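You operate a simulated robot arm through the tools that you are given. There is no shell and no other tool. Be economical: measure what you need, move in short steps, check, and stop when the job is done.

You are at the controls of a simulated two-armed robot. One attempt, no reset.

TASK
Take the white filter pad on the heater bench top and put it away on the cabinet desk top. Put the yellow bolt bag on the tall plywood crate top. Fetch the yellow pressure block and set it on top of the small carton. Take the green lot tag and leave it on top of the aluminium heat sink. Put the grey drain tray on the cooling bench top away on the grey drip shelf top. Take the grey sample jug and put it on top of the brown carton of spacers. Take the teal packing block and put it on the green plaque. Take the insulation pad and put it on the wiring bench top. The order is free. Set down upright: white filter pad, yellow bolt bag, yellow pressure block, grey sample jug.

The check looks at the end state, three seconds after you hand in, the way a careful person would. Anything else that was tipped, shoved, dropped, spilled or broken makes it a failure.

THE ROBOT
Two 7-joint arms with two-finger parallel grippers on one trunk, on a base that drives. Base frame: it is fixed to the floor where the robot stands at the start and does not move with it; the origin is under the middle of the robot, x ahead of it, y to its left, z up. Units: mm, degrees, N and s.
The left shoulder is at the start at [70, 130, 1187], the right one opposite. With the tool pointing down near the work surface each hand reaches from about 200 to 520 mm from the robot's upright axis, wherever it stands, measured 20 degrees to its own side. Places, roughly: aluminium heat sink [6500, -250, 750]; cabinet desk top (146x22 cm) [-1580, -180, 840]; carton of spacers [7500, 2250, 1000]; green lot tag [6750, -500, 750]; green plaque [750, 2250, 750]; grey drain tray [5250, -250, 750]; grey drip shelf top (18x59 cm) [2800, -4120, 600]; grey sample jug [6250, 2000, 1000]; insulation pad [2500, 0, 750]; small carton [10250, -5750, 1000]; tall plywood crate top [10200, -6500, 1000]; teal packing block [2750, 2000, 1000]; white filter pad [500, 0, 1000]; wiring bench top [1100, 400, 800]; yellow bolt bag [10250, -5750, 1000]; yellow pressure block [8750, -4000, 1000]. Payload 1.57 kg a hand.
The TCP of each hand is the grasp point between the finger pads, 30 mm short of the fingertips. In the tool frame z runs along the fingers and y along their closing line. The gripper opens to 80 mm. The fingers are 17 mm wide and 12 mm thick; the gripper's body (40 by 82 mm) begins 80 mm behind the TCP.
Orientation is that of the tool frame in the base frame, as a unit quaternion [x, y, z, w]. With the fingers straight down and closing along the base's y, the tool's x points along the base's -x, its y along +y and its z along -z.

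THE INTERFACE
- The arms move only by the tool step_arm. It takes "left_series", "right_series" or both (then of equal length, played together; a hand with none holds still); each is a list of rows, each a list of 7 numbers: the closure, from 0 (fully open) to 1 (shut), then the shift along the base's x, y, z in mm, then the turn, a rotation vector about the base's x, y, z in degrees. In form: [[gripper, x, y, z, rx, ry, rz], ...]. A call has 1 to 12 rows; each row shifts and turns the commanded pose from where the row before left it. A row lasts 0.2 s, in which the tool goes at most 50 mm and 8.6 degrees; a call with a longer step from one row to the next is refused whole, and so is a gripper value outside its range. Where a pose cannot be reached the arm comes as near as it can. A force on the tool above 40 N (or 10 N above the force at the start of the call, whichever is more), or a blocked arm, ends the call early, and 0.2 s more pass. Each finger travels about 108 mm/s and halts on what it meets, pressing with about 23 N; the grip force reading is that of the motor and also rises with nothing between the fingers. The clock runs only during rows and for 0.2 s after the last one: add rows that do not move to give the fingers time. It gives the time, the measured TCP pose, the force on the tool (base axes), the opening and the grip force at its end, in the units of the frame above (readings bear some noise), with the torque about the TCP (base axes, N m) and any sound that the robot's microphone picked up, and new pictures: "pictures" is both (left out), scene, wrist or none (wrist: the cameras of the hands that moved).
- Cameras (640 x 400 px; columns grow to the right, rows downward): "scene" is now at [116.3, -23.3, 1389.6]; the picture's right is [-0.32, -0.95, 0.00], its down [-0.77, 0.26, -0.58] and it looks along [0.55, -0.18, -0.81] (base axes); focal length 268 px, centre (320, 200). "left" rides on the left gripper at [72, 7, -122] in its tool frame; the picture's right is [-0.09, 1.00, 0.00], its down [-0.84, -0.08, -0.54] and it looks along [-0.54, -0.05, 0.84] (tool axes); focal length 238 px, centre (320, 200). "right" rides on the right gripper at [72, -7, -122] in its tool frame; the picture's right is [0.09, 1.00, 0.00], its down [-0.84, 0.08, -0.54] and it looks along [-0.54, 0.05, 0.84] (tool axes); focal length 238 px, centre (320, 200). There is no depth. A picture from a camera that has moved, and an enlarged one, comes with that camera's place and axes in the base frame and with its lens.
- move_column(by): slides the trunk up (or, below 0, down) by that many mm; the arms and the scene camera ride with it, the base frame stays. It gives what a move gives, with no picture.
- base_move(legs): drives the robot by 1 to 6 legs, each [ahead, left, turn to the left] in mm, mm and degrees, along the robot's own axes; the way and the turn of a leg run together, so that a leg with both is an arc; at most 1500 mm and 180 degrees a leg. The arms and the cameras ride along, it lands a little off, and it stops where it bumps. It gives what a move gives, and a new picture of the scene camera.
- turn_head(pan, tilt): turns the head with the scene camera to pan (to the left, within 86 degrees either way) and tilt (down, from -29 to 69), counted from straight ahead of the robot. It gives what a move gives, and a new picture of the scene camera.
- enlarge(camera, box): a new picture of the part [left, top, right, bottom] of that camera's present view, enlarged. The clock stands still meanwhile.
- finish_job(): hands the job in; it is judged then, once.

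Work in short steps. Places have to be worked out from the pictures, the camera data and where the tool is seen: move nearer, look again, correct. Check each grasp and each placing, and mend what went wrong. You have 483 turns and 360 pictures in all, those below and enlarged ones among them. Open the grippers and draw the arms clear of the work before you hand the job in, unless the task says otherwise; then end with one line.

The tools are called after "Request:" by a JSON object that holds its "fn" and its "kwargs". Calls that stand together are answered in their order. step_arm: Moves the arms, as the interface text tells. Its arguments: {"type":"object","properties":{"left_series":{"type":"array","items":{"type":"array","items":{"type":"number"}}},"right_series":{"type":"array","items":{"type":"array","items":{"type":"number"}}},"pictures":{"type":"string","enum":["both","scene","wrist","none"]}},"required":[]} The other tools are called the same way: move_column (by) slides the trunk up or down; base_move (legs) drives the base; turn_head (pan, tilt) turns the head that bears the scene camera; enlarge (camera, box) takes an enlarged picture of a part of a camera's view; finish_job () hands the job in.

At the start:

```text
time_s: 0.0
left_eef_pos: [376.0, 51.5, 1164.9]
left_tool_rot: [-0.001, 1.0, 0.0, 0.0]
left_contact_force: [0.2, -0.3, 1.2]
left_ft_torque: [0.04, 0.0, 0.0]
left_finger_gap: 80.2
left_grasp_force: 0.1
right_eef_pos: [277.9, -173.2, 1118.5]
right_tool_rot: [0.0, 1.0, 0.0, 0.0]
right_contact_force: [0.1, -0.3, -0.3]
right_ft_torque: [0.03, -0.01, -0.01]
right_finger_gap: 80.0
right_grasp_force: 0.1
trunk travel left (down, up): [-825.0, 115.0]
robot x, y, heading: [-0.5, -1.6, -0.0]
head pan, tilt: [-18.4, 54.6]
```

scene: 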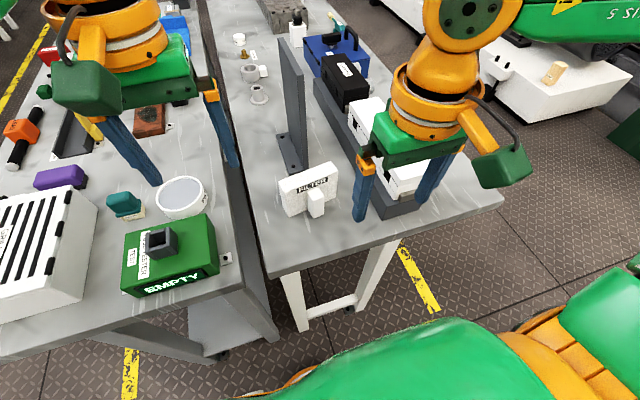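
right: 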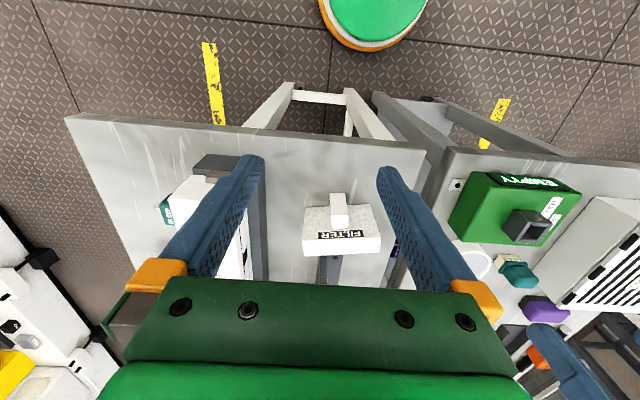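
left: 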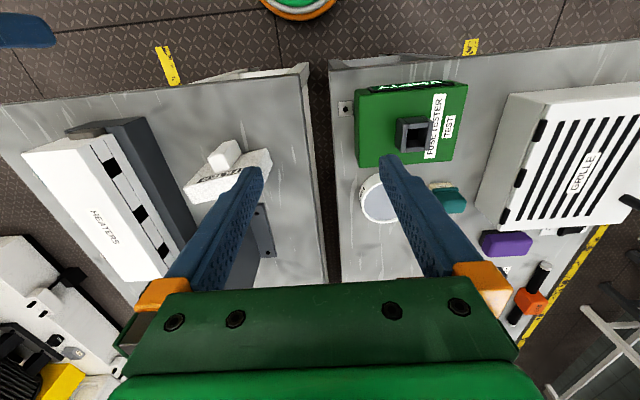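

The filter pad looks to be near [490, -115, 895]. I'll enlarge it from both sides before planning the grasp.

Request:
{"fn": "enlarge", "kwargs": {"camera": "scene", "box": [240, 120, 400, 240]}}

Request:
{"fn": "enlarge", "kwargs": {"camera": "right", "box": [240, 130, 440, 290]}}

Request:
{"fn": "turn_head", "kwargs": {"pan": 25, "tilt": 45}}

```text
3.33 times, centred on (320, 180) of scene
camera zoom: at [116.3, -23.3, 1389.6], right [-0.32, -0.95, 0.0], down [-0.77, 0.26, -0.58], along [0.55, -0.18, -0.81], focal length 894 px, centre (320, 267)
```

zoom: 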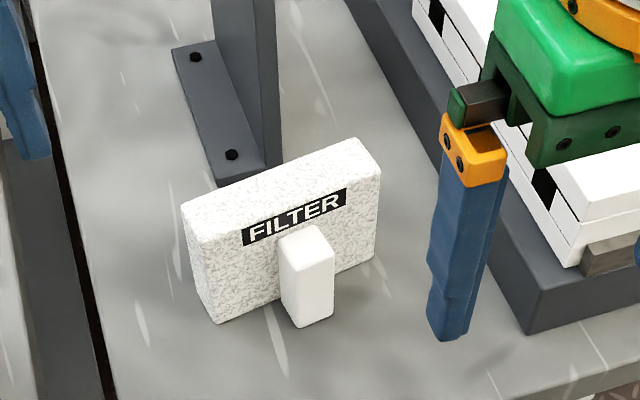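

```text
2.50 times, centred on (340, 210) of right
camera zoom: at [207.5, -180.5, 1241.8], right [-0.09, 1.0, 0.0], down [0.84, 0.08, 0.54], along [0.54, 0.05, -0.84], focal length 596 px, centre (270, 175)
```

zoom: 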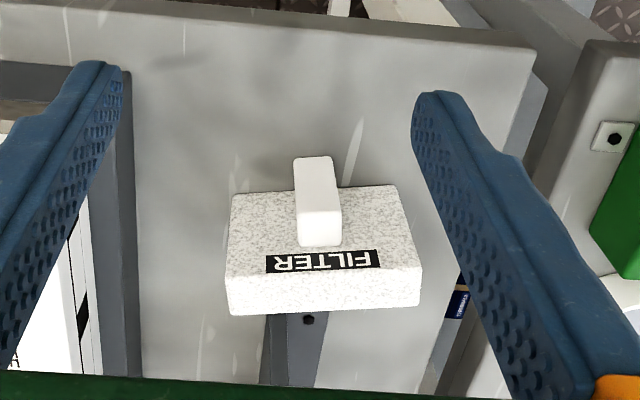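

```text
time_s: 1.1
left_eef_pos: [375.3, 52.2, 1165.8]
left_tool_rot: [-0.001, 1.0, 0.0, 0.001]
left_contact_force: [0.4, 0.4, 0.7]
left_ft_torque: [0.03, 0.01, 0.01]
left_finger_gap: 80.0
left_grasp_force: 0.2
right_eef_pos: [277.8, -173.8, 1117.5]
right_tool_rot: [0.0, 1.0, 0.0, 0.0]
right_contact_force: [-0.2, -0.4, -0.6]
right_ft_torque: [0.01, 0.0, 0.03]
right_finger_gap: 80.1
right_grasp_force: 0.1
trunk travel left (down, up): [-825.0, 115.0]
robot x, y, heading: [1.6, -4.0, 0.1]
head pan, tilt: [25.0, 45.0]
camera scene: at [121.1, 33.8, 1402.5], right [0.42, -0.91, 0.0], down [-0.64, -0.3, -0.71], along [0.64, 0.3, -0.71], focal length 268 px, centre (320, 200)
```

scene: 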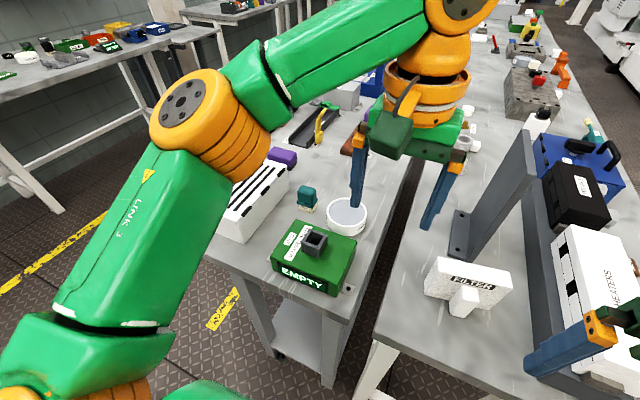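

The pad stands upright with a knob on its front face at about [466–490, -134], from z 802 to 880. I'll bring the right hand above the knob and check it with the wrist camera.

Request:
{"fn": "step_arm", "kwargs": {"right_series": [[0, 40, 8, -20, 0, 0, 0], [0, 40, 8, -20, 0, 0, 0], [0, 40, 8, -20, 0, 0, 0], [0, 40, 8, -20, 0, 0, 0], [0, 42, 7, -20, 0, 0, 0], [0, 0, 0, 0, 0, 0, 0]], "pictures": "wrist"}}

Request:
{"fn": "turn_head", "kwargs": {"pan": -30, "tilt": 50}}

```text
time_s: 2.5
left_eef_pos: [376.2, 51.6, 1165.3]
left_tool_rot: [-0.001, 1.0, 0.0, -0.001]
left_contact_force: [0.0, -0.2, -0.2]
left_ft_torque: [-0.06, 0.05, 0.0]
left_finger_gap: 79.9
left_grasp_force: 0.0
right_eef_pos: [422.1, -175.5, 1023.2]
right_tool_rot: [0.0, 1.0, 0.002, 0.0]
right_contact_force: [1.4, -0.5, -0.8]
right_ft_torque: [-0.01, 0.03, 0.0]
right_finger_gap: 79.9
right_grasp_force: 0.0
right hand out of reach, approached as far as the arm can: row 4, 5
trunk travel left (down, up): [-825.0, 115.0]
robot x, y, heading: [0.6, -1.6, 0.2]
head pan, tilt: [25.0, 45.0]
camera right: at [350.6, -181.9, 1146.7], right [-0.09, 1.0, 0.0], down [0.84, 0.08, 0.54], along [0.54, 0.05, -0.84], focal length 238 px, centre (320, 200)
```

right: 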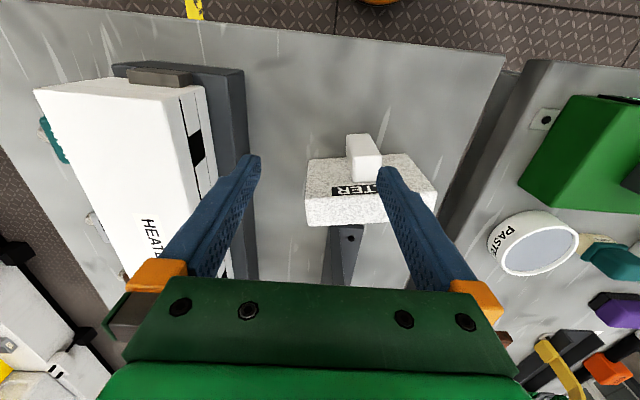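

```text
time_s: 3.7
left_eef_pos: [374.0, 51.8, 1165.2]
left_tool_rot: [-0.001, 1.0, 0.0, 0.001]
left_contact_force: [-0.4, -0.5, -0.3]
left_ft_torque: [-0.05, 0.03, 0.04]
left_finger_gap: 79.8
left_grasp_force: 0.0
right_eef_pos: [420.0, -173.6, 1023.8]
right_tool_rot: [0.002, 1.0, 0.002, 0.0]
right_contact_force: [0.1, -0.1, -0.4]
right_ft_torque: [0.01, 0.02, 0.01]
right_finger_gap: 80.0
right_grasp_force: 0.0
trunk travel left (down, up): [-825.0, 115.0]
robot x, y, heading: [-1.3, 0.1, -0.0]
head pan, tilt: [-30.0, 50.0]
camera scene: at [114.3, -38.9, 1395.6], right [-0.5, -0.87, 0.0], down [-0.66, 0.38, -0.64], along [0.56, -0.32, -0.77], focal length 268 px, centre (320, 200)
```

scene: 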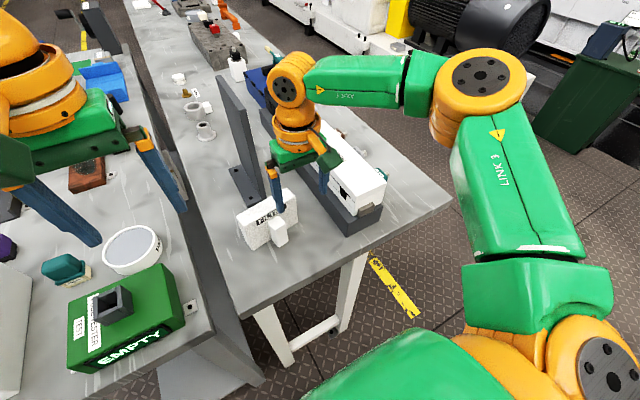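

The right hand falls short of reach from here. I'll pull it back a little and drive 110 mm ahead, since the bench edge (x about 360) is still clear of the base.

Request:
{"fn": "step_arm", "kwargs": {"right_series": [[0, -40, 0, 20, 0, 0, 0], [0, -40, 0, 20, 0, 0, 0], [0, -10, 0, 10, 0, 0, 0]], "pictures": "none"}}

Request:
{"fn": "base_move", "kwargs": {"legs": [[110, 0, 0]]}}

```text
time_s: 4.5
left_eef_pos: [375.6, 52.2, 1166.0]
left_tool_rot: [-0.001, 1.0, 0.001, 0.001]
left_contact_force: [-0.2, 0.0, 0.5]
left_ft_torque: [-0.03, -0.02, -0.01]
left_finger_gap: 79.9
left_grasp_force: 0.1
right_eef_pos: [331.1, -173.6, 1073.6]
right_tool_rot: [0.0, 1.0, 0.001, 0.0]
right_contact_force: [0.5, 0.7, 0.6]
right_ft_torque: [-0.03, 0.01, 0.03]
right_finger_gap: 80.1
right_grasp_force: 0.1
trunk travel left (down, up): [-825.0, 115.0]
robot x, y, heading: [0.9, 1.1, -0.2]
head pan, tilt: [-30.0, 50.0]
```

```text
time_s: 5.7
left_eef_pos: [482.2, 52.1, 1167.7]
left_tool_rot: [-0.001, 1.0, 0.0, 0.002]
left_contact_force: [-0.4, 0.2, 0.7]
left_ft_torque: [0.0, 0.04, 0.01]
left_finger_gap: 80.2
left_grasp_force: 0.0
right_eef_pos: [440.3, -173.7, 1075.7]
right_tool_rot: [0.0, 1.0, 0.001, 0.002]
right_contact_force: [-0.9, 0.0, -0.1]
right_ft_torque: [0.03, -0.05, 0.01]
right_finger_gap: 80.0
right_grasp_force: 0.2
trunk travel left (down, up): [-825.0, 115.0]
robot x, y, heading: [112.1, -2.1, 0.1]
head pan, tilt: [-30.0, 50.0]
camera scene: at [220.8, -38.8, 1396.0], right [-0.5, -0.87, 0.0], down [-0.66, 0.38, -0.65], along [0.56, -0.32, -0.76], focal length 268 px, centre (320, 200)
```

scene: 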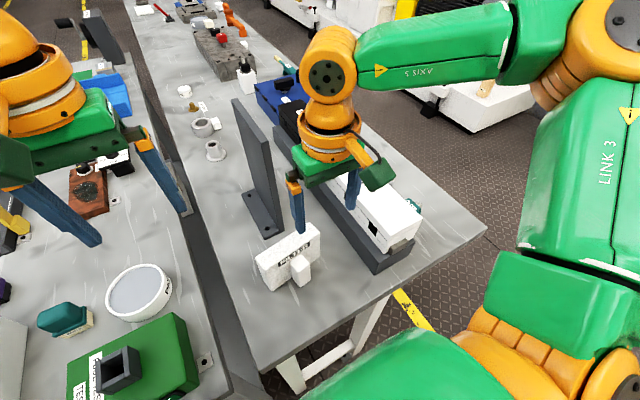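

Next I'll move the right hand over the knob, to about [480, -134, 985].

Request:
{"fn": "step_arm", "kwargs": {"right_series": [[0, 14, 14, -30, 0, 0, 0], [0, 13, 13, -30, 0, 0, 0], [0, 13, 13, -30, 0, 0, 0], [0, 0, 0, 0, 0, 0, 0]], "pictures": "both"}}

```text
time_s: 6.7
left_eef_pos: [485.8, 52.5, 1166.9]
left_tool_rot: [-0.001, 1.0, -0.001, 0.0]
left_contact_force: [-0.1, 0.0, -1.0]
left_ft_torque: [0.01, 0.0, 0.02]
left_finger_gap: 80.0
left_grasp_force: 0.1
right_eef_pos: [481.0, -133.5, 981.7]
right_tool_rot: [0.0, 1.0, 0.0, 0.001]
right_contact_force: [-0.4, 0.0, 0.0]
right_ft_torque: [-0.01, -0.01, 0.0]
right_finger_gap: 79.9
right_grasp_force: 0.1
trunk travel left (down, up): [-825.0, 115.0]
robot x, y, heading: [108.6, 0.9, -0.0]
head pan, tilt: [-30.0, 50.0]
camera scene: at [225.3, -38.7, 1395.6], right [-0.5, -0.87, 0.0], down [-0.66, 0.38, -0.64], along [0.56, -0.32, -0.77], focal length 268 px, centre (320, 200)
camera right: at [410.9, -140.1, 1106.0], right [-0.09, 1.0, 0.0], down [0.84, 0.08, 0.54], along [0.54, 0.05, -0.84], focal length 238 px, centre (320, 200)
```

scene: 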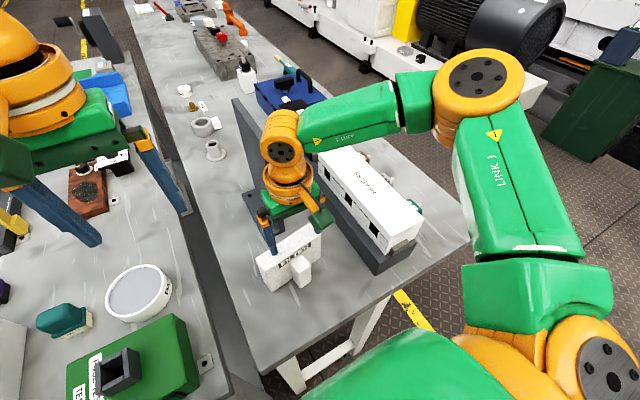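
right: 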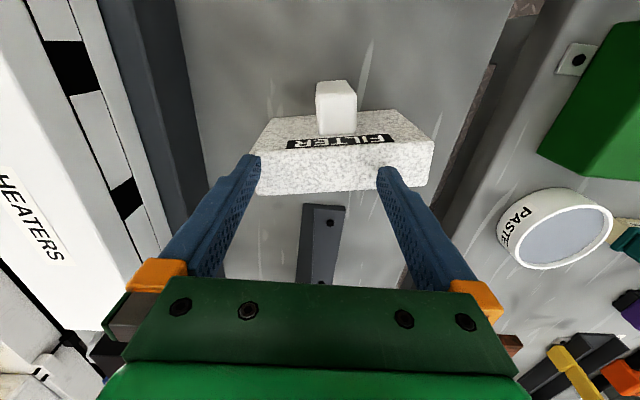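

I want a closer look at the knob's position from this view, so I'll enlarge both cameras.

Request:
{"fn": "enlarge", "kwargs": {"camera": "right", "box": [240, 60, 440, 200]}}

Request:
{"fn": "enlarge", "kwargs": {"camera": "scene", "box": [220, 190, 380, 310]}}

```text
2.86 times, centred on (340, 130) of right
camera zoom: at [410.9, -140.1, 1106.0], right [-0.09, 1.0, 0.0], down [0.84, 0.08, 0.54], along [0.54, 0.05, -0.84], focal length 681 px, centre (263, 400)
```

zoom: 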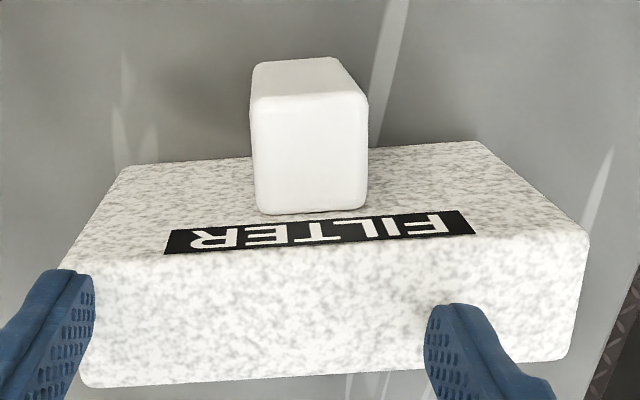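

```text
3.33 times, centred on (300, 250) of scene
camera zoom: at [225.3, -38.7, 1395.6], right [-0.5, -0.87, 0.0], down [-0.66, 0.38, -0.64], along [0.56, -0.32, -0.77], focal length 894 px, centre (387, 33)
```

zoom: 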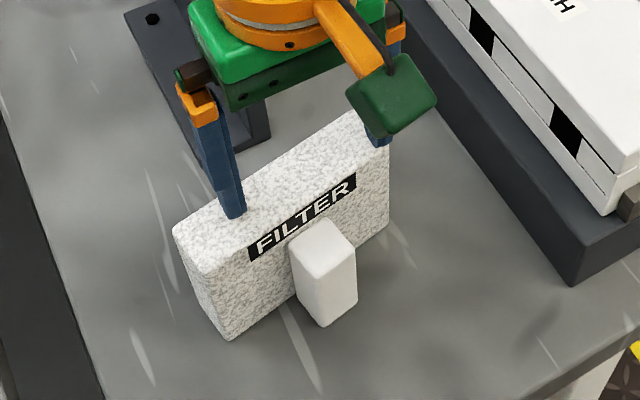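

From the wrist view, the knob centre is about [459, -123.5], its top is at z≈890, the slab front is at x≈476 and the slab top is at z≈925. I'll align there and descend to z≈868, keeping the gripper body above the slab.

Request:
{"fn": "step_arm", "kwargs": {"right_series": [[0, -23, 10, 0, 0, 0, 0], [0, 0, 0, -40, 0, 0, 0], [0, 0, 0, -40, 0, 0, 0], [0, 0, 0, -33, 0, 0, 0], [0, 0, 0, 0, 0, 0, 0]], "pictures": "both"}}

```text
time_s: 7.2
left_eef_pos: [483.2, 51.0, 1168.0]
left_tool_rot: [-0.001, 1.0, 0.001, 0.002]
left_contact_force: [-0.4, 0.0, 0.1]
left_ft_torque: [0.02, -0.02, -0.02]
left_finger_gap: 80.0
left_grasp_force: 0.1
right_eef_pos: [457.2, -121.2, 979.4]
right_tool_rot: [0.0, 1.0, 0.007, 0.01]
right_contact_force: [1.2, -3.0, 12.0]
right_ft_torque: [0.4, -0.04, -0.02]
right_finger_gap: 77.5
right_grasp_force: 0.0
right hand out of reach, approached as far as the arm can: row 2
trunk travel left (down, up): [-825.0, 115.0]
robot x, y, heading: [114.3, -0.7, -0.0]
head pan, tilt: [-30.0, 50.0]
stopped in row 2 (right hand): the force on the tool passed its limit at 92 N (the readings are from after the stop); the commanded pose is now the measured one
camera scene: at [219.9, -39.4, 1396.2], right [-0.5, -0.87, 0.0], down [-0.66, 0.38, -0.65], along [0.56, -0.32, -0.76], focal length 268 px, centre (320, 200)
camera right: at [384.4, -129.3, 1101.3], right [-0.09, 1.0, 0.01], down [0.83, 0.07, 0.56], along [0.56, 0.06, -0.83], focal length 238 px, centre (320, 200)
```

scene: 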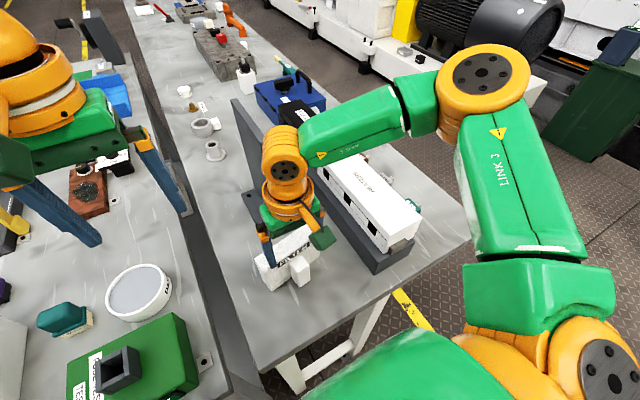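
right: 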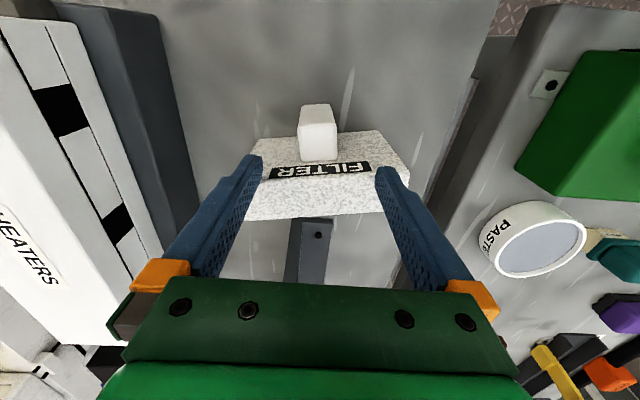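

The fingertips met the slab's top edge, so the heights are greater than I assumed: bench ≈843, slab top ≈948, knob x 438–467. I'll lift off and look again.

Request:
{"fn": "step_arm", "kwargs": {"right_series": [[0, 0, 0, 20, 0, 0, 0], [0, -6, -5, 20, 0, 0, 0], [0, 0, 0, 0, 0, 0, 0]], "pictures": "wrist"}}

Request:
{"fn": "enlarge", "kwargs": {"camera": "right", "box": [240, 80, 440, 230]}}

Request:
{"fn": "enlarge", "kwargs": {"camera": "scene", "box": [220, 190, 380, 310]}}

```text
time_s: 8.0
left_eef_pos: [487.1, 51.8, 1166.3]
left_tool_rot: [-0.001, 1.0, 0.001, -0.001]
left_contact_force: [0.2, 0.1, 0.9]
left_ft_torque: [-0.01, 0.03, 0.03]
left_finger_gap: 79.7
left_grasp_force: 0.0
right_eef_pos: [454.7, -126.8, 1017.2]
right_tool_rot: [-0.001, 1.0, 0.006, 0.007]
right_contact_force: [-0.3, -0.5, -0.3]
right_ft_torque: [-0.04, 0.02, 0.01]
right_finger_gap: 80.0
right_grasp_force: 0.0
trunk travel left (down, up): [-825.0, 115.0]
robot x, y, heading: [109.3, -3.6, 0.0]
head pan, tilt: [-30.0, 50.0]
camera right: at [382.2, -134.0, 1139.2], right [-0.09, 1.0, 0.01], down [0.83, 0.07, 0.55], along [0.55, 0.06, -0.83], focal length 238 px, centre (320, 200)
```

right: 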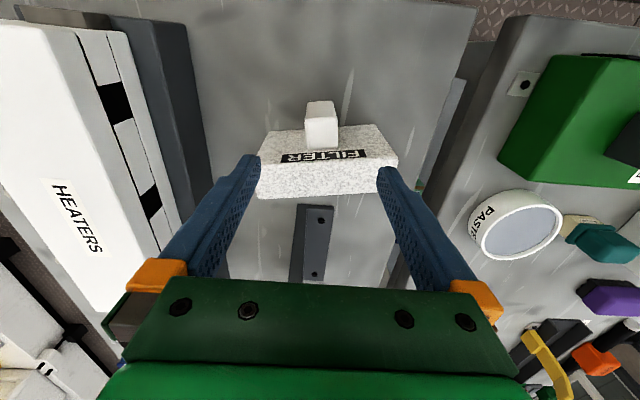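

```text
2.67 times, centred on (340, 155) of right
camera zoom: at [382.2, -134.0, 1139.2], right [-0.09, 1.0, 0.01], down [0.83, 0.07, 0.55], along [0.55, 0.06, -0.83], focal length 636 px, centre (267, 320)
```

zoom: 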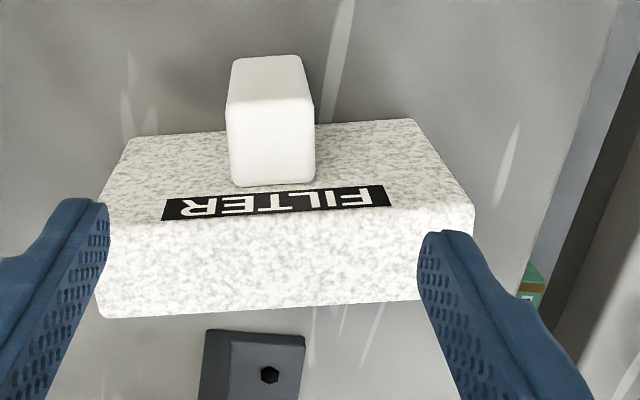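

```text
3.33 times, centred on (300, 250) of scene
camera zoom: at [226.5, -39.2, 1395.5], right [-0.5, -0.87, 0.0], down [-0.66, 0.38, -0.64], along [0.56, -0.32, -0.77], focal length 894 px, centre (387, 33)
```

zoom: 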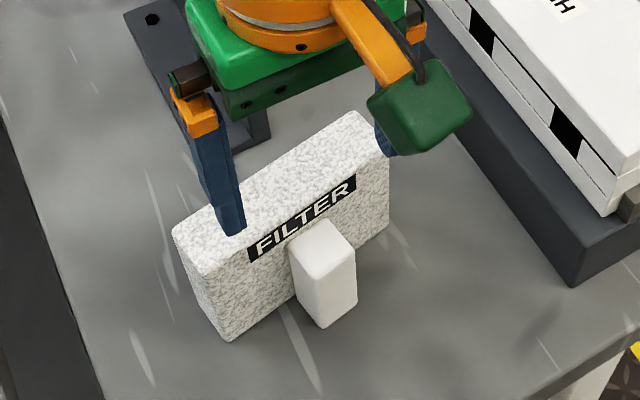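

Triangulating two wrist views gives the knob at x 437–466, y -139…-111, with its top at ≈923 and the slab top at ≈945. The pad hasn't moved. I'll descend to z≈893 at x 451.

Request:
{"fn": "step_arm", "kwargs": {"right_series": [[0, -4, 1, 0, 0, 0, 0], [0, 0, 0, -30, 0, 0, 0], [0, 0, 0, -30, 0, 0, 0], [0, 0, 0, -30, 0, 0, 0], [0, 0, 0, -32, 0, 0, 0], [0, 0, 0, 0, 0, 0, 0]], "pictures": "both"}}

```text
time_s: 9.4
left_eef_pos: [487.1, 51.8, 1165.5]
left_tool_rot: [-0.001, 1.0, 0.0, 0.0]
left_contact_force: [0.1, 0.3, 0.5]
left_ft_torque: [0.0, 0.01, 0.0]
left_finger_gap: 79.8
left_grasp_force: 0.0
right_eef_pos: [438.8, -145.1, 911.7]
right_tool_rot: [-0.001, 1.0, 0.007, 0.007]
right_contact_force: [-0.4, -0.5, 0.3]
right_ft_torque: [0.01, 0.02, 0.0]
right_finger_gap: 79.9
right_grasp_force: 0.1
right hand out of reach, approached as far as the arm can: row 4, 5
trunk travel left (down, up): [-825.0, 115.0]
robot x, y, heading: [110.7, 2.2, -0.0]
head pan, tilt: [-30.0, 50.0]
camera scene: at [225.9, -38.8, 1395.5], right [-0.5, -0.87, 0.0], down [-0.66, 0.38, -0.64], along [0.56, -0.32, -0.77], focal length 268 px, centre (320, 200)
camera right: at [367.5, -154.0, 1034.7], right [-0.09, 1.0, 0.01], down [0.83, 0.07, 0.55], along [0.55, 0.06, -0.83], focal length 238 px, centre (320, 200)
```

scene: 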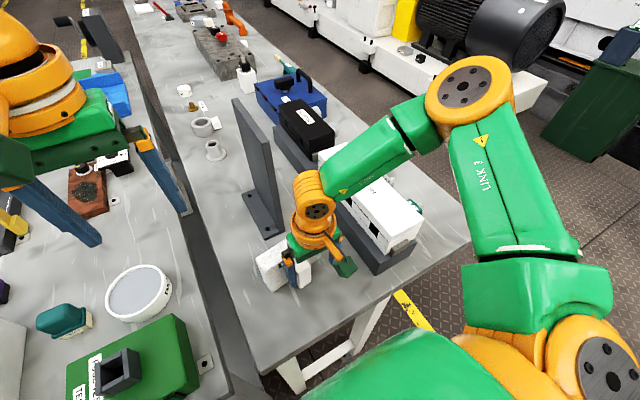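
right: 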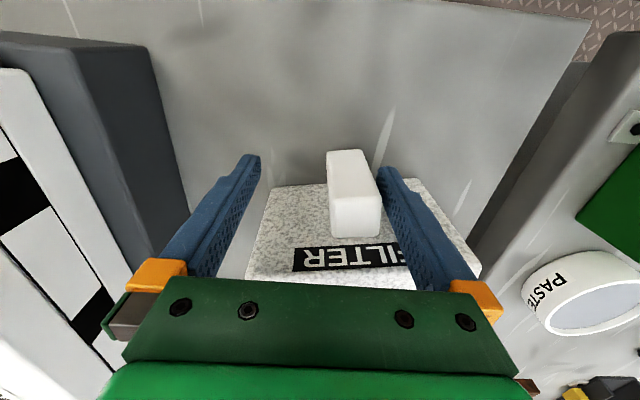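

The arm is near a reach limit at this trunk height. I'll raise the hand and lower the trunk by 150 mm, so the shoulder sits better for this bench.

Request:
{"fn": "step_arm", "kwargs": {"right_series": [[0, 0, 0, 45, 0, 0, 0], [0, 0, 0, 45, 0, 0, 0], [0, 0, 0, 45, 0, 0, 0], [0, 0, 0, 35, 0, 0, 0], [0, 0, 0, 0, 0, 0, 0]], "pictures": "none"}}

Request:
{"fn": "move_column", "kwargs": {"by": -150}}

```text
time_s: 10.6
left_eef_pos: [486.7, 51.9, 1166.3]
left_tool_rot: [-0.001, 1.0, 0.0, 0.0]
left_contact_force: [1.0, 0.5, 1.3]
left_ft_torque: [0.02, 0.0, -0.01]
left_finger_gap: 80.0
left_grasp_force: 0.0
right_eef_pos: [440.5, -146.2, 1080.5]
right_tool_rot: [-0.001, 1.0, 0.007, 0.007]
right_contact_force: [0.1, 1.1, 0.1]
right_ft_torque: [0.03, -0.01, 0.0]
right_finger_gap: 80.0
right_grasp_force: 0.1
trunk travel left (down, up): [-825.0, 115.0]
robot x, y, heading: [108.7, -1.3, 0.2]
head pan, tilt: [-30.0, 50.0]
```

```text
time_s: 12.4
left_eef_pos: [487.1, 52.3, 1015.8]
left_tool_rot: [-0.001, 1.0, 0.0, -0.001]
left_contact_force: [-0.3, 0.6, -0.5]
left_ft_torque: [0.02, -0.01, -0.07]
left_finger_gap: 80.2
left_grasp_force: 0.0
right_eef_pos: [439.9, -145.0, 930.5]
right_tool_rot: [-0.001, 1.0, 0.006, 0.007]
right_contact_force: [0.3, 0.1, 0.4]
right_ft_torque: [0.03, 0.03, 0.01]
right_finger_gap: 79.9
right_grasp_force: 0.1
trunk travel left (down, up): [-675.0, 265.0]
robot x, y, heading: [112.3, -0.8, 0.4]
head pan, tilt: [-30.0, 50.0]
```

The trunk is lower and the hand is at z 930. I'll move to the knob centre [451, -125.5] and then descend to 893.

Request:
{"fn": "step_arm", "kwargs": {"right_series": [[0, 11, 19, 0, 0, 0, 0], [0, 0, 0, -20, 0, 0, 0], [0, 0, 0, -17, 0, 0, 0], [0, 0, 0, 0, 0, 0, 0]], "pictures": "both"}}

```text
time_s: 13.4
left_eef_pos: [486.6, 52.9, 1015.7]
left_tool_rot: [0.001, 1.0, 0.0, 0.0]
left_contact_force: [0.0, 0.8, -0.2]
left_ft_torque: [-0.03, 0.03, 0.02]
left_finger_gap: 80.0
left_grasp_force: 0.1
right_eef_pos: [453.3, -125.8, 893.3]
right_tool_rot: [-0.002, 1.0, 0.006, 0.007]
right_contact_force: [-0.1, 0.1, 0.5]
right_ft_torque: [-0.02, -0.01, 0.01]
right_finger_gap: 80.2
right_grasp_force: 0.1
trunk travel left (down, up): [-675.0, 265.0]
robot x, y, heading: [113.0, 1.3, 0.2]
head pan, tilt: [-30.0, 50.0]
camera scene: at [225.3, -38.9, 1245.6], right [-0.5, -0.87, 0.0], down [-0.66, 0.38, -0.64], along [0.56, -0.32, -0.77], focal length 268 px, centre (320, 200)
camera right: at [379.9, -135.0, 1014.8], right [-0.09, 1.0, 0.01], down [0.83, 0.07, 0.55], along [0.55, 0.06, -0.83], focal length 238 px, centre (320, 200)
```

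scene: 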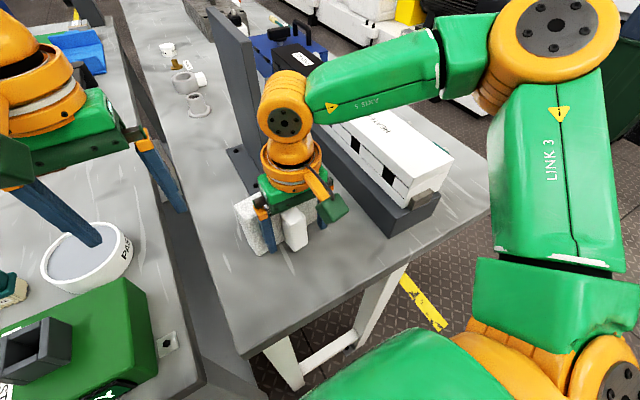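
right: 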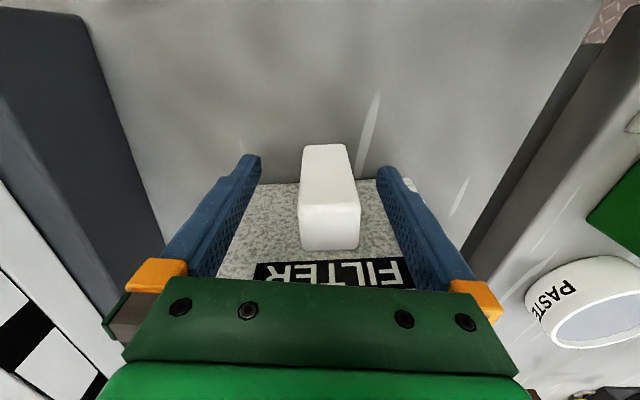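

The knob is centred between the fingers. I'll close the gripper and give it time to grip.

Request:
{"fn": "step_arm", "kwargs": {"right_series": [[0.3, 0, 0, 0, 0, 0, 0], [0.6, 0, 0, 0, 0, 0, 0], [1, 0, 0, 0, 0, 0, 0], [1, 0, 0, 0, 0, 0, 0], [1, 0, 0, 0, 0, 0, 0]], "pictures": "none"}}

Request:
{"fn": "step_arm", "kwargs": {"right_series": [[1, 0, 0, 15, 0, 0, 0], [1, 0, 0, 20, 0, 0, 0], [1, 0, 0, 30, 0, 0, 0], [1, 0, 0, 40, 0, 0, 0], [1, -20, 0, 40, 0, 0, 0], [1, -40, 0, 10, 0, 0, 0], [1, 0, 0, 0, 0, 0, 0]], "pictures": "both"}}

```text
time_s: 14.6
left_eef_pos: [486.1, 52.6, 1016.2]
left_tool_rot: [-0.001, 1.0, 0.0, 0.0]
left_contact_force: [0.0, -0.3, 0.3]
left_ft_torque: [-0.01, 0.02, 0.03]
left_finger_gap: 79.8
left_grasp_force: 0.0
right_eef_pos: [452.7, -126.8, 892.9]
right_tool_rot: [-0.001, 1.0, 0.006, 0.007]
right_contact_force: [2.0, 0.8, 1.0]
right_ft_torque: [-0.12, -0.05, 0.04]
right_finger_gap: 29.1
right_grasp_force: 23.1
trunk travel left (down, up): [-675.0, 265.0]
robot x, y, heading: [113.6, -0.5, -0.0]
head pan, tilt: [-30.0, 50.0]
```

```text
time_s: 16.2
left_eef_pos: [487.5, 53.0, 1015.3]
left_tool_rot: [-0.001, 1.0, 0.0, 0.0]
left_contact_force: [0.8, 0.2, -0.3]
left_ft_torque: [-0.03, 0.04, 0.03]
left_finger_gap: 79.8
left_grasp_force: 0.1
right_eef_pos: [394.2, -124.6, 1047.6]
right_tool_rot: [0.0, 1.0, 0.006, 0.006]
right_contact_force: [-0.4, -0.3, -1.1]
right_ft_torque: [0.0, 0.03, 0.0]
right_finger_gap: 29.4
right_grasp_force: 22.6
trunk travel left (down, up): [-675.0, 265.0]
robot x, y, heading: [109.7, 1.6, 0.1]
head pan, tilt: [-30.0, 50.0]
camera scene: at [226.7, -38.9, 1245.4], right [-0.5, -0.87, 0.0], down [-0.66, 0.38, -0.64], along [0.56, -0.32, -0.77], focal length 268 px, centre (320, 200)
camera right: at [321.8, -133.2, 1169.9], right [-0.09, 1.0, 0.01], down [0.83, 0.07, 0.55], along [0.55, 0.06, -0.83], focal length 238 px, centre (320, 200)
```

scene: 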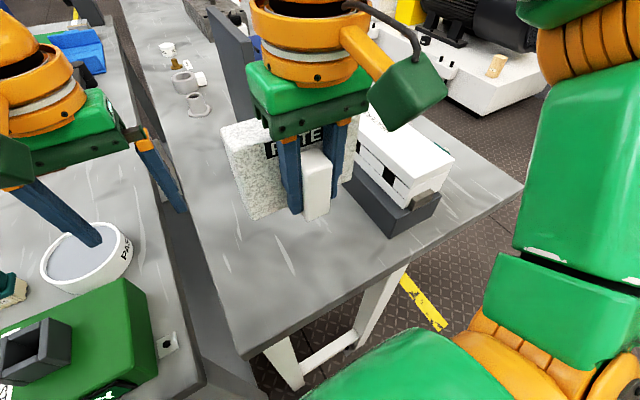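
right: 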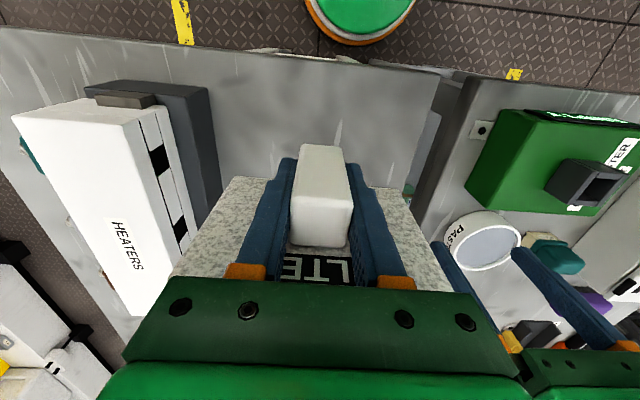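

I have the pad. Its bottom is about 50 mm below the TCP. I'll back away from the bench, turn left toward the cabinet desk behind and look around.

Request:
{"fn": "base_move", "kwargs": {"legs": [[-400, 0, 0], [0, 0, 90]]}}

Request:
{"fn": "turn_head", "kwargs": {"pan": 60, "tilt": 25}}

```text
time_s: 22.4
left_eef_pos: [-323.4, 375.5, 1016.2]
left_tool_rot: [-0.701, 0.713, 0.0, 0.0]
left_contact_force: [-0.3, 0.4, -1.1]
left_ft_torque: [0.0, 0.0, 0.04]
left_finger_gap: 80.2
left_grasp_force: 0.0
right_eef_pos: [-147.8, 279.8, 1048.5]
right_tool_rot: [-0.701, 0.713, 0.009, 0.001]
right_contact_force: [0.7, 0.5, -1.0]
right_ft_torque: [0.02, 0.01, -0.02]
right_finger_gap: 29.5
right_grasp_force: 23.1
trunk travel left (down, up): [-675.0, 265.0]
robot x, y, heading: [-278.8, -0.5, 89.0]
head pan, tilt: [-30.0, 50.0]
camera scene: at [-240.3, 114.7, 1245.6], right [0.86, -0.51, 0.0], down [-0.39, -0.66, -0.64], along [0.33, 0.55, -0.77], focal length 268 px, centre (320, 200)
```

scene: 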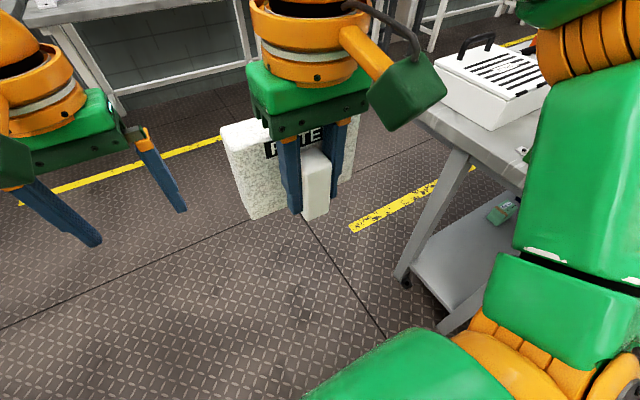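

```text
time_s: 24.1
left_eef_pos: [-324.2, 374.6, 1015.2]
left_tool_rot: [-0.702, 0.712, 0.0, 0.0]
left_contact_force: [0.2, 0.3, 0.1]
left_ft_torque: [-0.02, 0.02, 0.01]
left_finger_gap: 79.8
left_grasp_force: 0.0
right_eef_pos: [-148.4, 279.4, 1046.5]
right_tool_rot: [-0.702, 0.712, 0.009, 0.001]
right_contact_force: [0.1, 0.1, 0.3]
right_ft_torque: [-0.03, 0.01, -0.01]
right_finger_gap: 29.5
right_grasp_force: 22.7
trunk travel left (down, up): [-675.0, 265.0]
robot x, y, heading: [-281.1, -4.0, 89.1]
head pan, tilt: [60.0, 25.0]
camera scene: at [-359.0, 96.2, 1283.1], right [0.52, 0.86, 0.0], down [0.36, -0.22, -0.91], along [-0.78, 0.47, -0.42], focal length 268 px, centre (320, 200)
```

scene: 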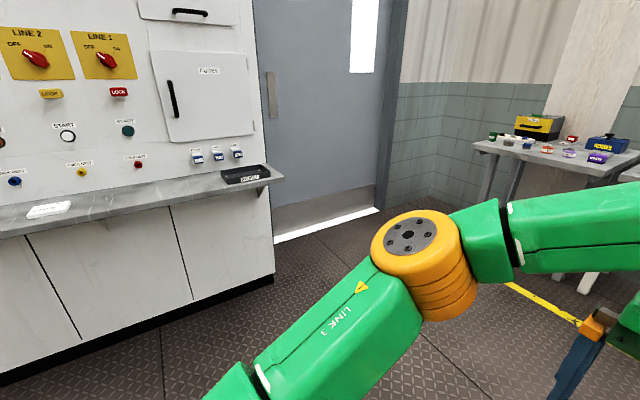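

The cabinet's desk ledge runs along y at x≈-1580. I'll turn to face it and look for a free spot.

Request:
{"fn": "base_move", "kwargs": {"legs": [[0, 0, 91], [350, 0, 0]]}}

Request:
{"fn": "turn_head", "kwargs": {"pan": 0, "tilt": 35}}

```text
time_s: 30.3
left_eef_pos: [-1011.0, -77.2, 1017.2]
left_tool_rot: [1.0, 0.017, 0.0, -0.001]
left_contact_force: [0.0, 0.1, 0.5]
left_ft_torque: [-0.02, 0.0, -0.02]
left_finger_gap: 79.6
left_grasp_force: 0.1
right_eef_pos: [-924.9, 103.9, 1048.2]
right_tool_rot: [1.0, 0.017, -0.008, 0.006]
right_contact_force: [0.4, 0.2, 0.6]
right_ft_torque: [-0.01, -0.04, -0.01]
right_finger_gap: 29.5
right_grasp_force: 22.8
trunk travel left (down, up): [-675.0, 265.0]
robot x, y, heading: [-637.4, -10.8, -178.3]
head pan, tilt: [60.0, 25.0]
camera scene: at [-734.4, -96.2, 1283.2], right [-0.88, 0.47, 0.0], down [0.2, 0.37, -0.91], along [-0.43, -0.8, -0.42], focal length 268 px, centre (320, 200)
```

scene: 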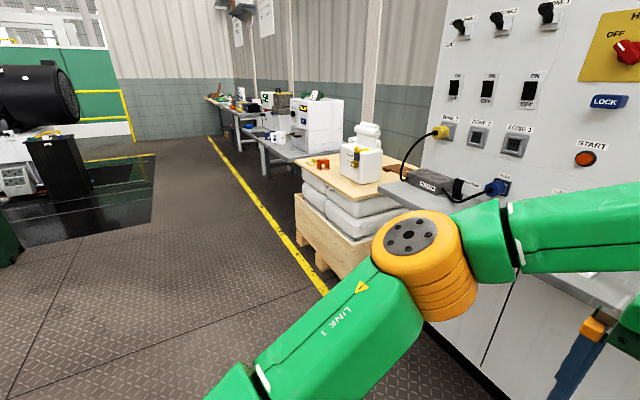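

```text
time_s: 31.6
left_eef_pos: [-1012.2, -77.7, 1015.4]
left_tool_rot: [1.0, 0.017, 0.0, 0.0]
left_contact_force: [0.6, -0.8, 0.2]
left_ft_torque: [0.03, -0.01, 0.01]
left_finger_gap: 80.3
left_grasp_force: 0.1
right_eef_pos: [-924.3, 101.6, 1046.7]
right_tool_rot: [1.0, 0.016, -0.006, 0.006]
right_contact_force: [-0.2, 0.5, -0.6]
right_ft_torque: [0.02, -0.02, 0.02]
right_finger_gap: 29.4
right_grasp_force: 22.6
trunk travel left (down, up): [-675.0, 265.0]
robot x, y, heading: [-640.2, -16.3, -178.6]
head pan, tilt: [0.0, 35.0]
camera scene: at [-780.1, -17.9, 1267.3], right [-0.03, 1.0, 0.0], down [0.57, 0.02, -0.82], along [-0.82, -0.03, -0.57], focal length 268 px, centre (320, 200)
```

scene: 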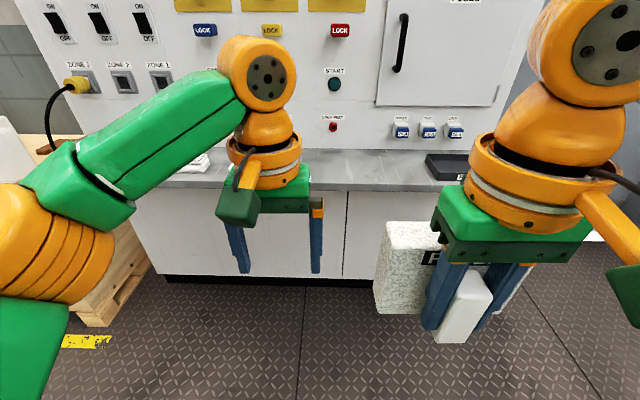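

The desk between the paper and the black tray (y≈-50…300) is free. I'll drive 470 mm ahead and place the pad near y≈100.

Request:
{"fn": "base_move", "kwargs": {"legs": [[470, 0, -1.4]]}}

Request:
{"fn": "turn_head", "kwargs": {"pan": -20, "tilt": 45}}

```text
time_s: 34.5
left_eef_pos: [-1497.9, -83.4, 1016.1]
left_tool_rot: [1.0, 0.01, 0.0, 0.0]
left_contact_force: [-0.9, 0.6, 0.2]
left_ft_torque: [0.02, 0.02, 0.05]
left_finger_gap: 80.0
left_grasp_force: 0.1
right_eef_pos: [-1407.1, 95.2, 1047.5]
right_tool_rot: [1.0, 0.01, -0.007, 0.006]
right_contact_force: [0.0, -0.3, -1.6]
right_ft_torque: [-0.01, -0.02, 0.01]
right_finger_gap: 29.5
right_grasp_force: 22.9
trunk travel left (down, up): [-675.0, 265.0]
robot x, y, heading: [-1120.8, -21.6, -178.8]
head pan, tilt: [0.0, 35.0]
camera scene: at [-1263.3, -27.7, 1267.4], right [-0.02, 1.0, 0.0], down [0.57, 0.01, -0.82], along [-0.82, -0.01, -0.57], focal length 268 px, centre (320, 200)
```

scene: 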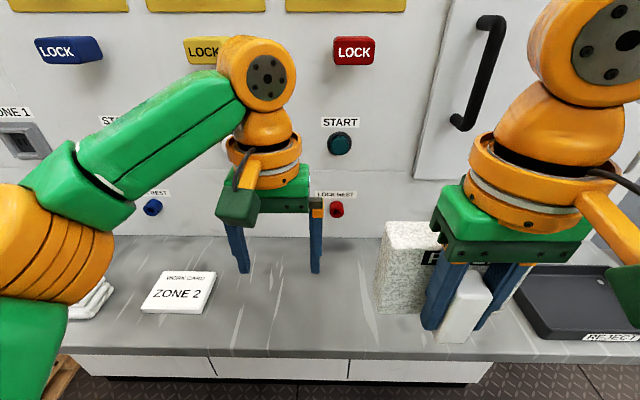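

```text
time_s: 35.3
left_eef_pos: [-1496.9, -83.6, 1015.9]
left_tool_rot: [1.0, 0.01, 0.0, 0.0]
left_contact_force: [-0.5, 0.0, -1.0]
left_ft_torque: [0.0, -0.03, -0.01]
left_finger_gap: 80.1
left_grasp_force: 0.1
right_eef_pos: [-1407.0, 94.3, 1048.2]
right_tool_rot: [1.0, 0.01, -0.006, 0.006]
right_contact_force: [-0.3, -0.3, -0.5]
right_ft_torque: [-0.02, -0.05, -0.02]
right_finger_gap: 29.2
right_grasp_force: 22.9
trunk travel left (down, up): [-675.0, 265.0]
robot x, y, heading: [-1123.0, -29.1, -179.4]
head pan, tilt: [-20.0, 45.0]
camera scene: at [-1253.1, 0.2, 1252.5], right [0.32, 0.95, 0.0], down [0.67, -0.23, -0.71], along [-0.67, 0.23, -0.71], focal length 268 px, centre (320, 200)
```

scene: 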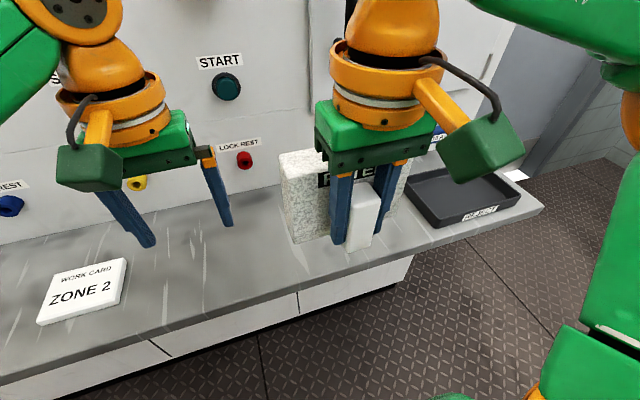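

The target TCP is [-1535, 95]. I'll extend 128 mm and descend to just above the desk.

Request:
{"fn": "step_arm", "kwargs": {"right_series": [[1, -43, 0, 0, 0, 0, 0], [1, -43, 0, 0, 0, 0, 0], [1, -42, 0, 0, 0, 0, 0], [1, 0, 0, -45, 0, 0, 0], [1, 0, 0, -45, 0, 0, 0], [1, 0, 0, -40, 0, 0, 0], [1, 0, 0, 0, 0, 0, 0]], "pictures": "both"}}

```text
time_s: 36.9
left_eef_pos: [-1497.3, -83.8, 1015.3]
left_tool_rot: [1.0, 0.01, 0.0, 0.0]
left_contact_force: [-0.3, 0.6, -0.5]
left_ft_torque: [0.0, 0.02, -0.02]
left_finger_gap: 79.9
left_grasp_force: 0.1
right_eef_pos: [-1491.7, 126.9, 895.0]
right_tool_rot: [1.0, 0.009, -0.007, 0.006]
right_contact_force: [0.4, 0.1, -0.4]
right_ft_torque: [0.0, -0.04, 0.01]
right_finger_gap: 29.4
right_grasp_force: 22.7
right hand out of reach, approached as far as the arm can: row 1, 2, 3
trunk travel left (down, up): [-675.0, 265.0]
robot x, y, heading: [-1124.3, -25.4, -179.0]
head pan, tilt: [-20.0, 45.0]
camera scene: at [-1252.8, 0.3, 1252.5], right [0.33, 0.95, 0.0], down [0.67, -0.23, -0.71], along [-0.67, 0.23, -0.71], focal length 268 px, centre (320, 200)
camera right: at [-1416.1, 135.1, 1016.4], right [0.11, -0.99, 0.01], down [-0.83, -0.09, 0.55], along [-0.55, -0.07, -0.83], focal length 238 px, centre (320, 200)
```

scene: 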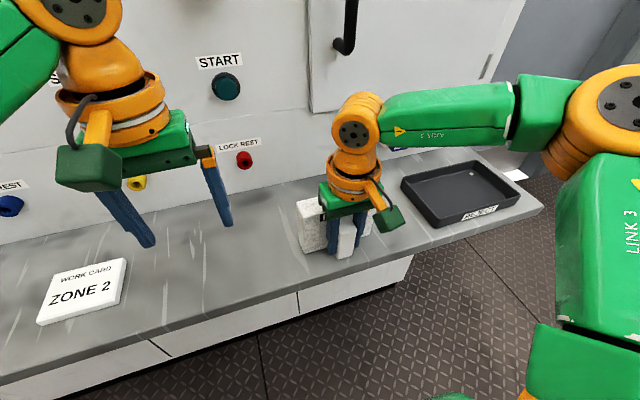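
right: 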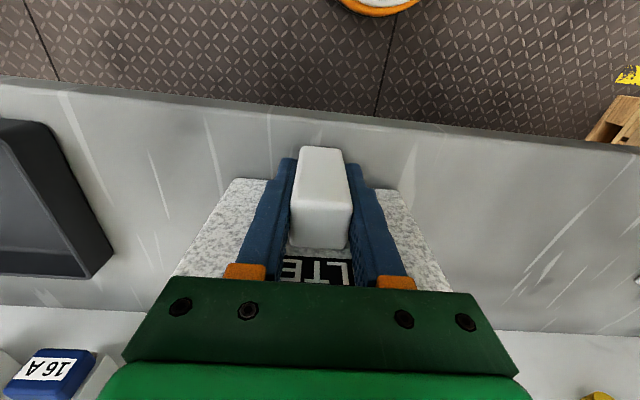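

There's no contact yet and the hand stopped short at x -1492. I'll lift a little, push 40 mm further onto the desk, and look.

Request:
{"fn": "step_arm", "kwargs": {"right_series": [[1, 0, 0, 10, 0, 0, 0], [1, -20, -10, 0, 0, 0, 0], [1, -20, -10, 0, 0, 0, 0], [1, 0, 0, 0, 0, 0, 0]], "pictures": "wrist"}}

```text
time_s: 37.9
left_eef_pos: [-1496.2, -83.3, 1015.8]
left_tool_rot: [1.0, 0.009, 0.001, 0.0]
left_contact_force: [0.0, -0.4, -0.4]
left_ft_torque: [0.01, 0.0, 0.05]
left_finger_gap: 79.9
left_grasp_force: 0.2
right_eef_pos: [-1529.0, 110.9, 905.9]
right_tool_rot: [1.0, 0.009, -0.008, 0.007]
right_contact_force: [0.3, -0.4, -1.3]
right_ft_torque: [0.02, -0.01, -0.02]
right_finger_gap: 29.3
right_grasp_force: 23.2
right hand out of reach, approached as far as the arm can: row 3
trunk travel left (down, up): [-675.0, 265.0]
robot x, y, heading: [-1123.6, -28.4, -178.9]
head pan, tilt: [-20.0, 45.0]
camera right: at [-1453.5, 121.3, 1028.8], right [0.11, -0.99, 0.01], down [-0.83, -0.08, 0.56], along [-0.55, -0.07, -0.83], focal length 238 px, centre (320, 200)
```

right: 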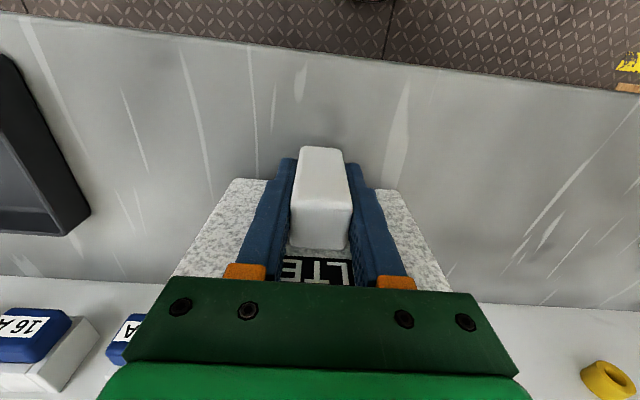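

It's now well over the desk. I'll lower in small steps and watch for contact force.

Request:
{"fn": "step_arm", "kwargs": {"right_series": [[1, 0, 0, -6, 0, 0, 0], [1, 0, 0, -4, 0, 0, 0], [1, 0, 0, -3, 0, 0, 0], [1, 0, 0, 0, 0, 0, 0]], "pictures": "none"}}

Request:
{"fn": "step_arm", "kwargs": {"right_series": [[1, 0, 0, -2, 0, 0, 0], [1, 0, 0, -2, 0, 0, 0], [1, 0, 0, 0, 0, 0, 0]], "pictures": "wrist"}}

```text
time_s: 38.9
left_eef_pos: [-1496.9, -83.9, 1015.5]
left_tool_rot: [1.0, 0.009, 0.0, 0.0]
left_contact_force: [0.5, 0.4, 0.4]
left_ft_torque: [0.02, 0.01, 0.01]
left_finger_gap: 80.0
left_grasp_force: 0.0
right_eef_pos: [-1530.5, 113.0, 894.3]
right_tool_rot: [1.0, 0.009, -0.007, 0.006]
right_contact_force: [0.2, 0.3, -1.0]
right_ft_torque: [0.01, 0.02, 0.01]
right_finger_gap: 29.4
right_grasp_force: 22.5
trunk travel left (down, up): [-675.0, 265.0]
robot x, y, heading: [-1123.1, -25.7, -179.0]
head pan, tilt: [-20.0, 45.0]
```

```text
time_s: 39.7
left_eef_pos: [-1497.5, -84.6, 1015.4]
left_tool_rot: [1.0, 0.01, 0.0, 0.0]
left_contact_force: [0.8, 0.2, -0.3]
left_ft_torque: [0.0, 0.01, -0.05]
left_finger_gap: 79.8
left_grasp_force: 0.1
right_eef_pos: [-1530.3, 114.4, 890.9]
right_tool_rot: [1.0, 0.01, -0.009, 0.006]
right_contact_force: [-2.0, 0.3, 5.9]
right_ft_torque: [0.34, 0.11, 0.07]
right_finger_gap: 29.2
right_grasp_force: 22.8
trunk travel left (down, up): [-675.0, 265.0]
robot x, y, heading: [-1121.5, -24.3, -179.2]
head pan, tilt: [-20.0, 45.0]
camera right: at [-1455.5, 123.5, 1014.4], right [0.11, -0.99, 0.01], down [-0.83, -0.09, 0.56], along [-0.55, -0.07, -0.83], focal length 238 px, centre (320, 200)
```

right: 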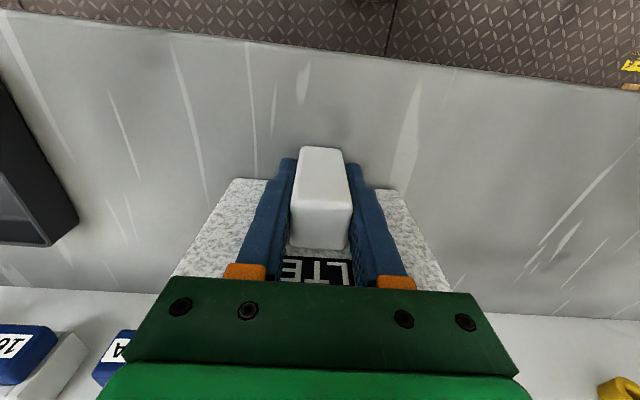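

It's touching at 891 with 6 N. I'll open and rise straight up.

Request:
{"fn": "step_arm", "kwargs": {"right_series": [[0.5, 0, 0, 0, 0, 0, 0], [0, 0, 0, 0, 0, 0, 0], [0, 0, 0, 0, 0, 0, 0], [0, 0, 0, 30, 0, 0, 0], [0, 0, 0, 40, 0, 0, 0], [0, 0, 0, 45, 0, 0, 0], [0, 20, 0, 45, 0, 0, 0], [0, 40, 0, 10, 0, 0, 0], [0, 40, 0, 0, 0, 0, 0]], "pictures": "scene"}}

```text
time_s: 41.7
left_eef_pos: [-1495.3, -83.8, 1015.3]
left_tool_rot: [1.0, 0.009, 0.001, -0.001]
left_contact_force: [-0.6, 0.3, -0.4]
left_ft_torque: [0.01, -0.03, 0.03]
left_finger_gap: 80.2
left_grasp_force: 0.1
right_eef_pos: [-1420.2, 122.7, 1029.5]
right_tool_rot: [1.0, 0.009, -0.008, 0.006]
right_contact_force: [0.0, 0.2, -0.7]
right_ft_torque: [0.0, 0.04, -0.03]
right_finger_gap: 80.1
right_grasp_force: 0.1
right hand out of reach, approached as far as the arm can: row 5, 6
trunk travel left (down, up): [-675.0, 265.0]
robot x, y, heading: [-1124.0, -24.7, -179.0]
head pan, tilt: [-20.0, 45.0]
camera scene: at [-1251.3, 0.5, 1252.6], right [0.33, 0.95, 0.0], down [0.67, -0.23, -0.71], along [-0.67, 0.23, -0.71], focal length 268 px, centre (320, 200)
```

scene: 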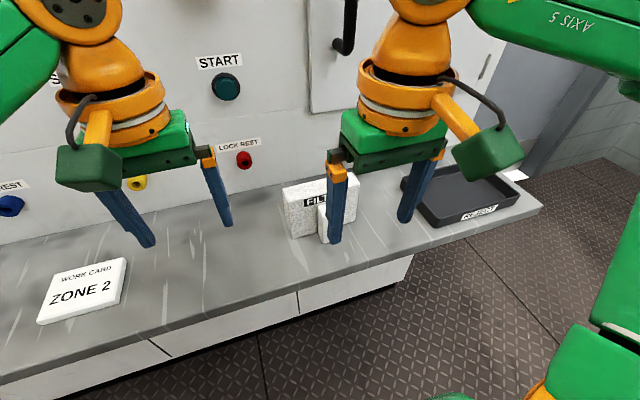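

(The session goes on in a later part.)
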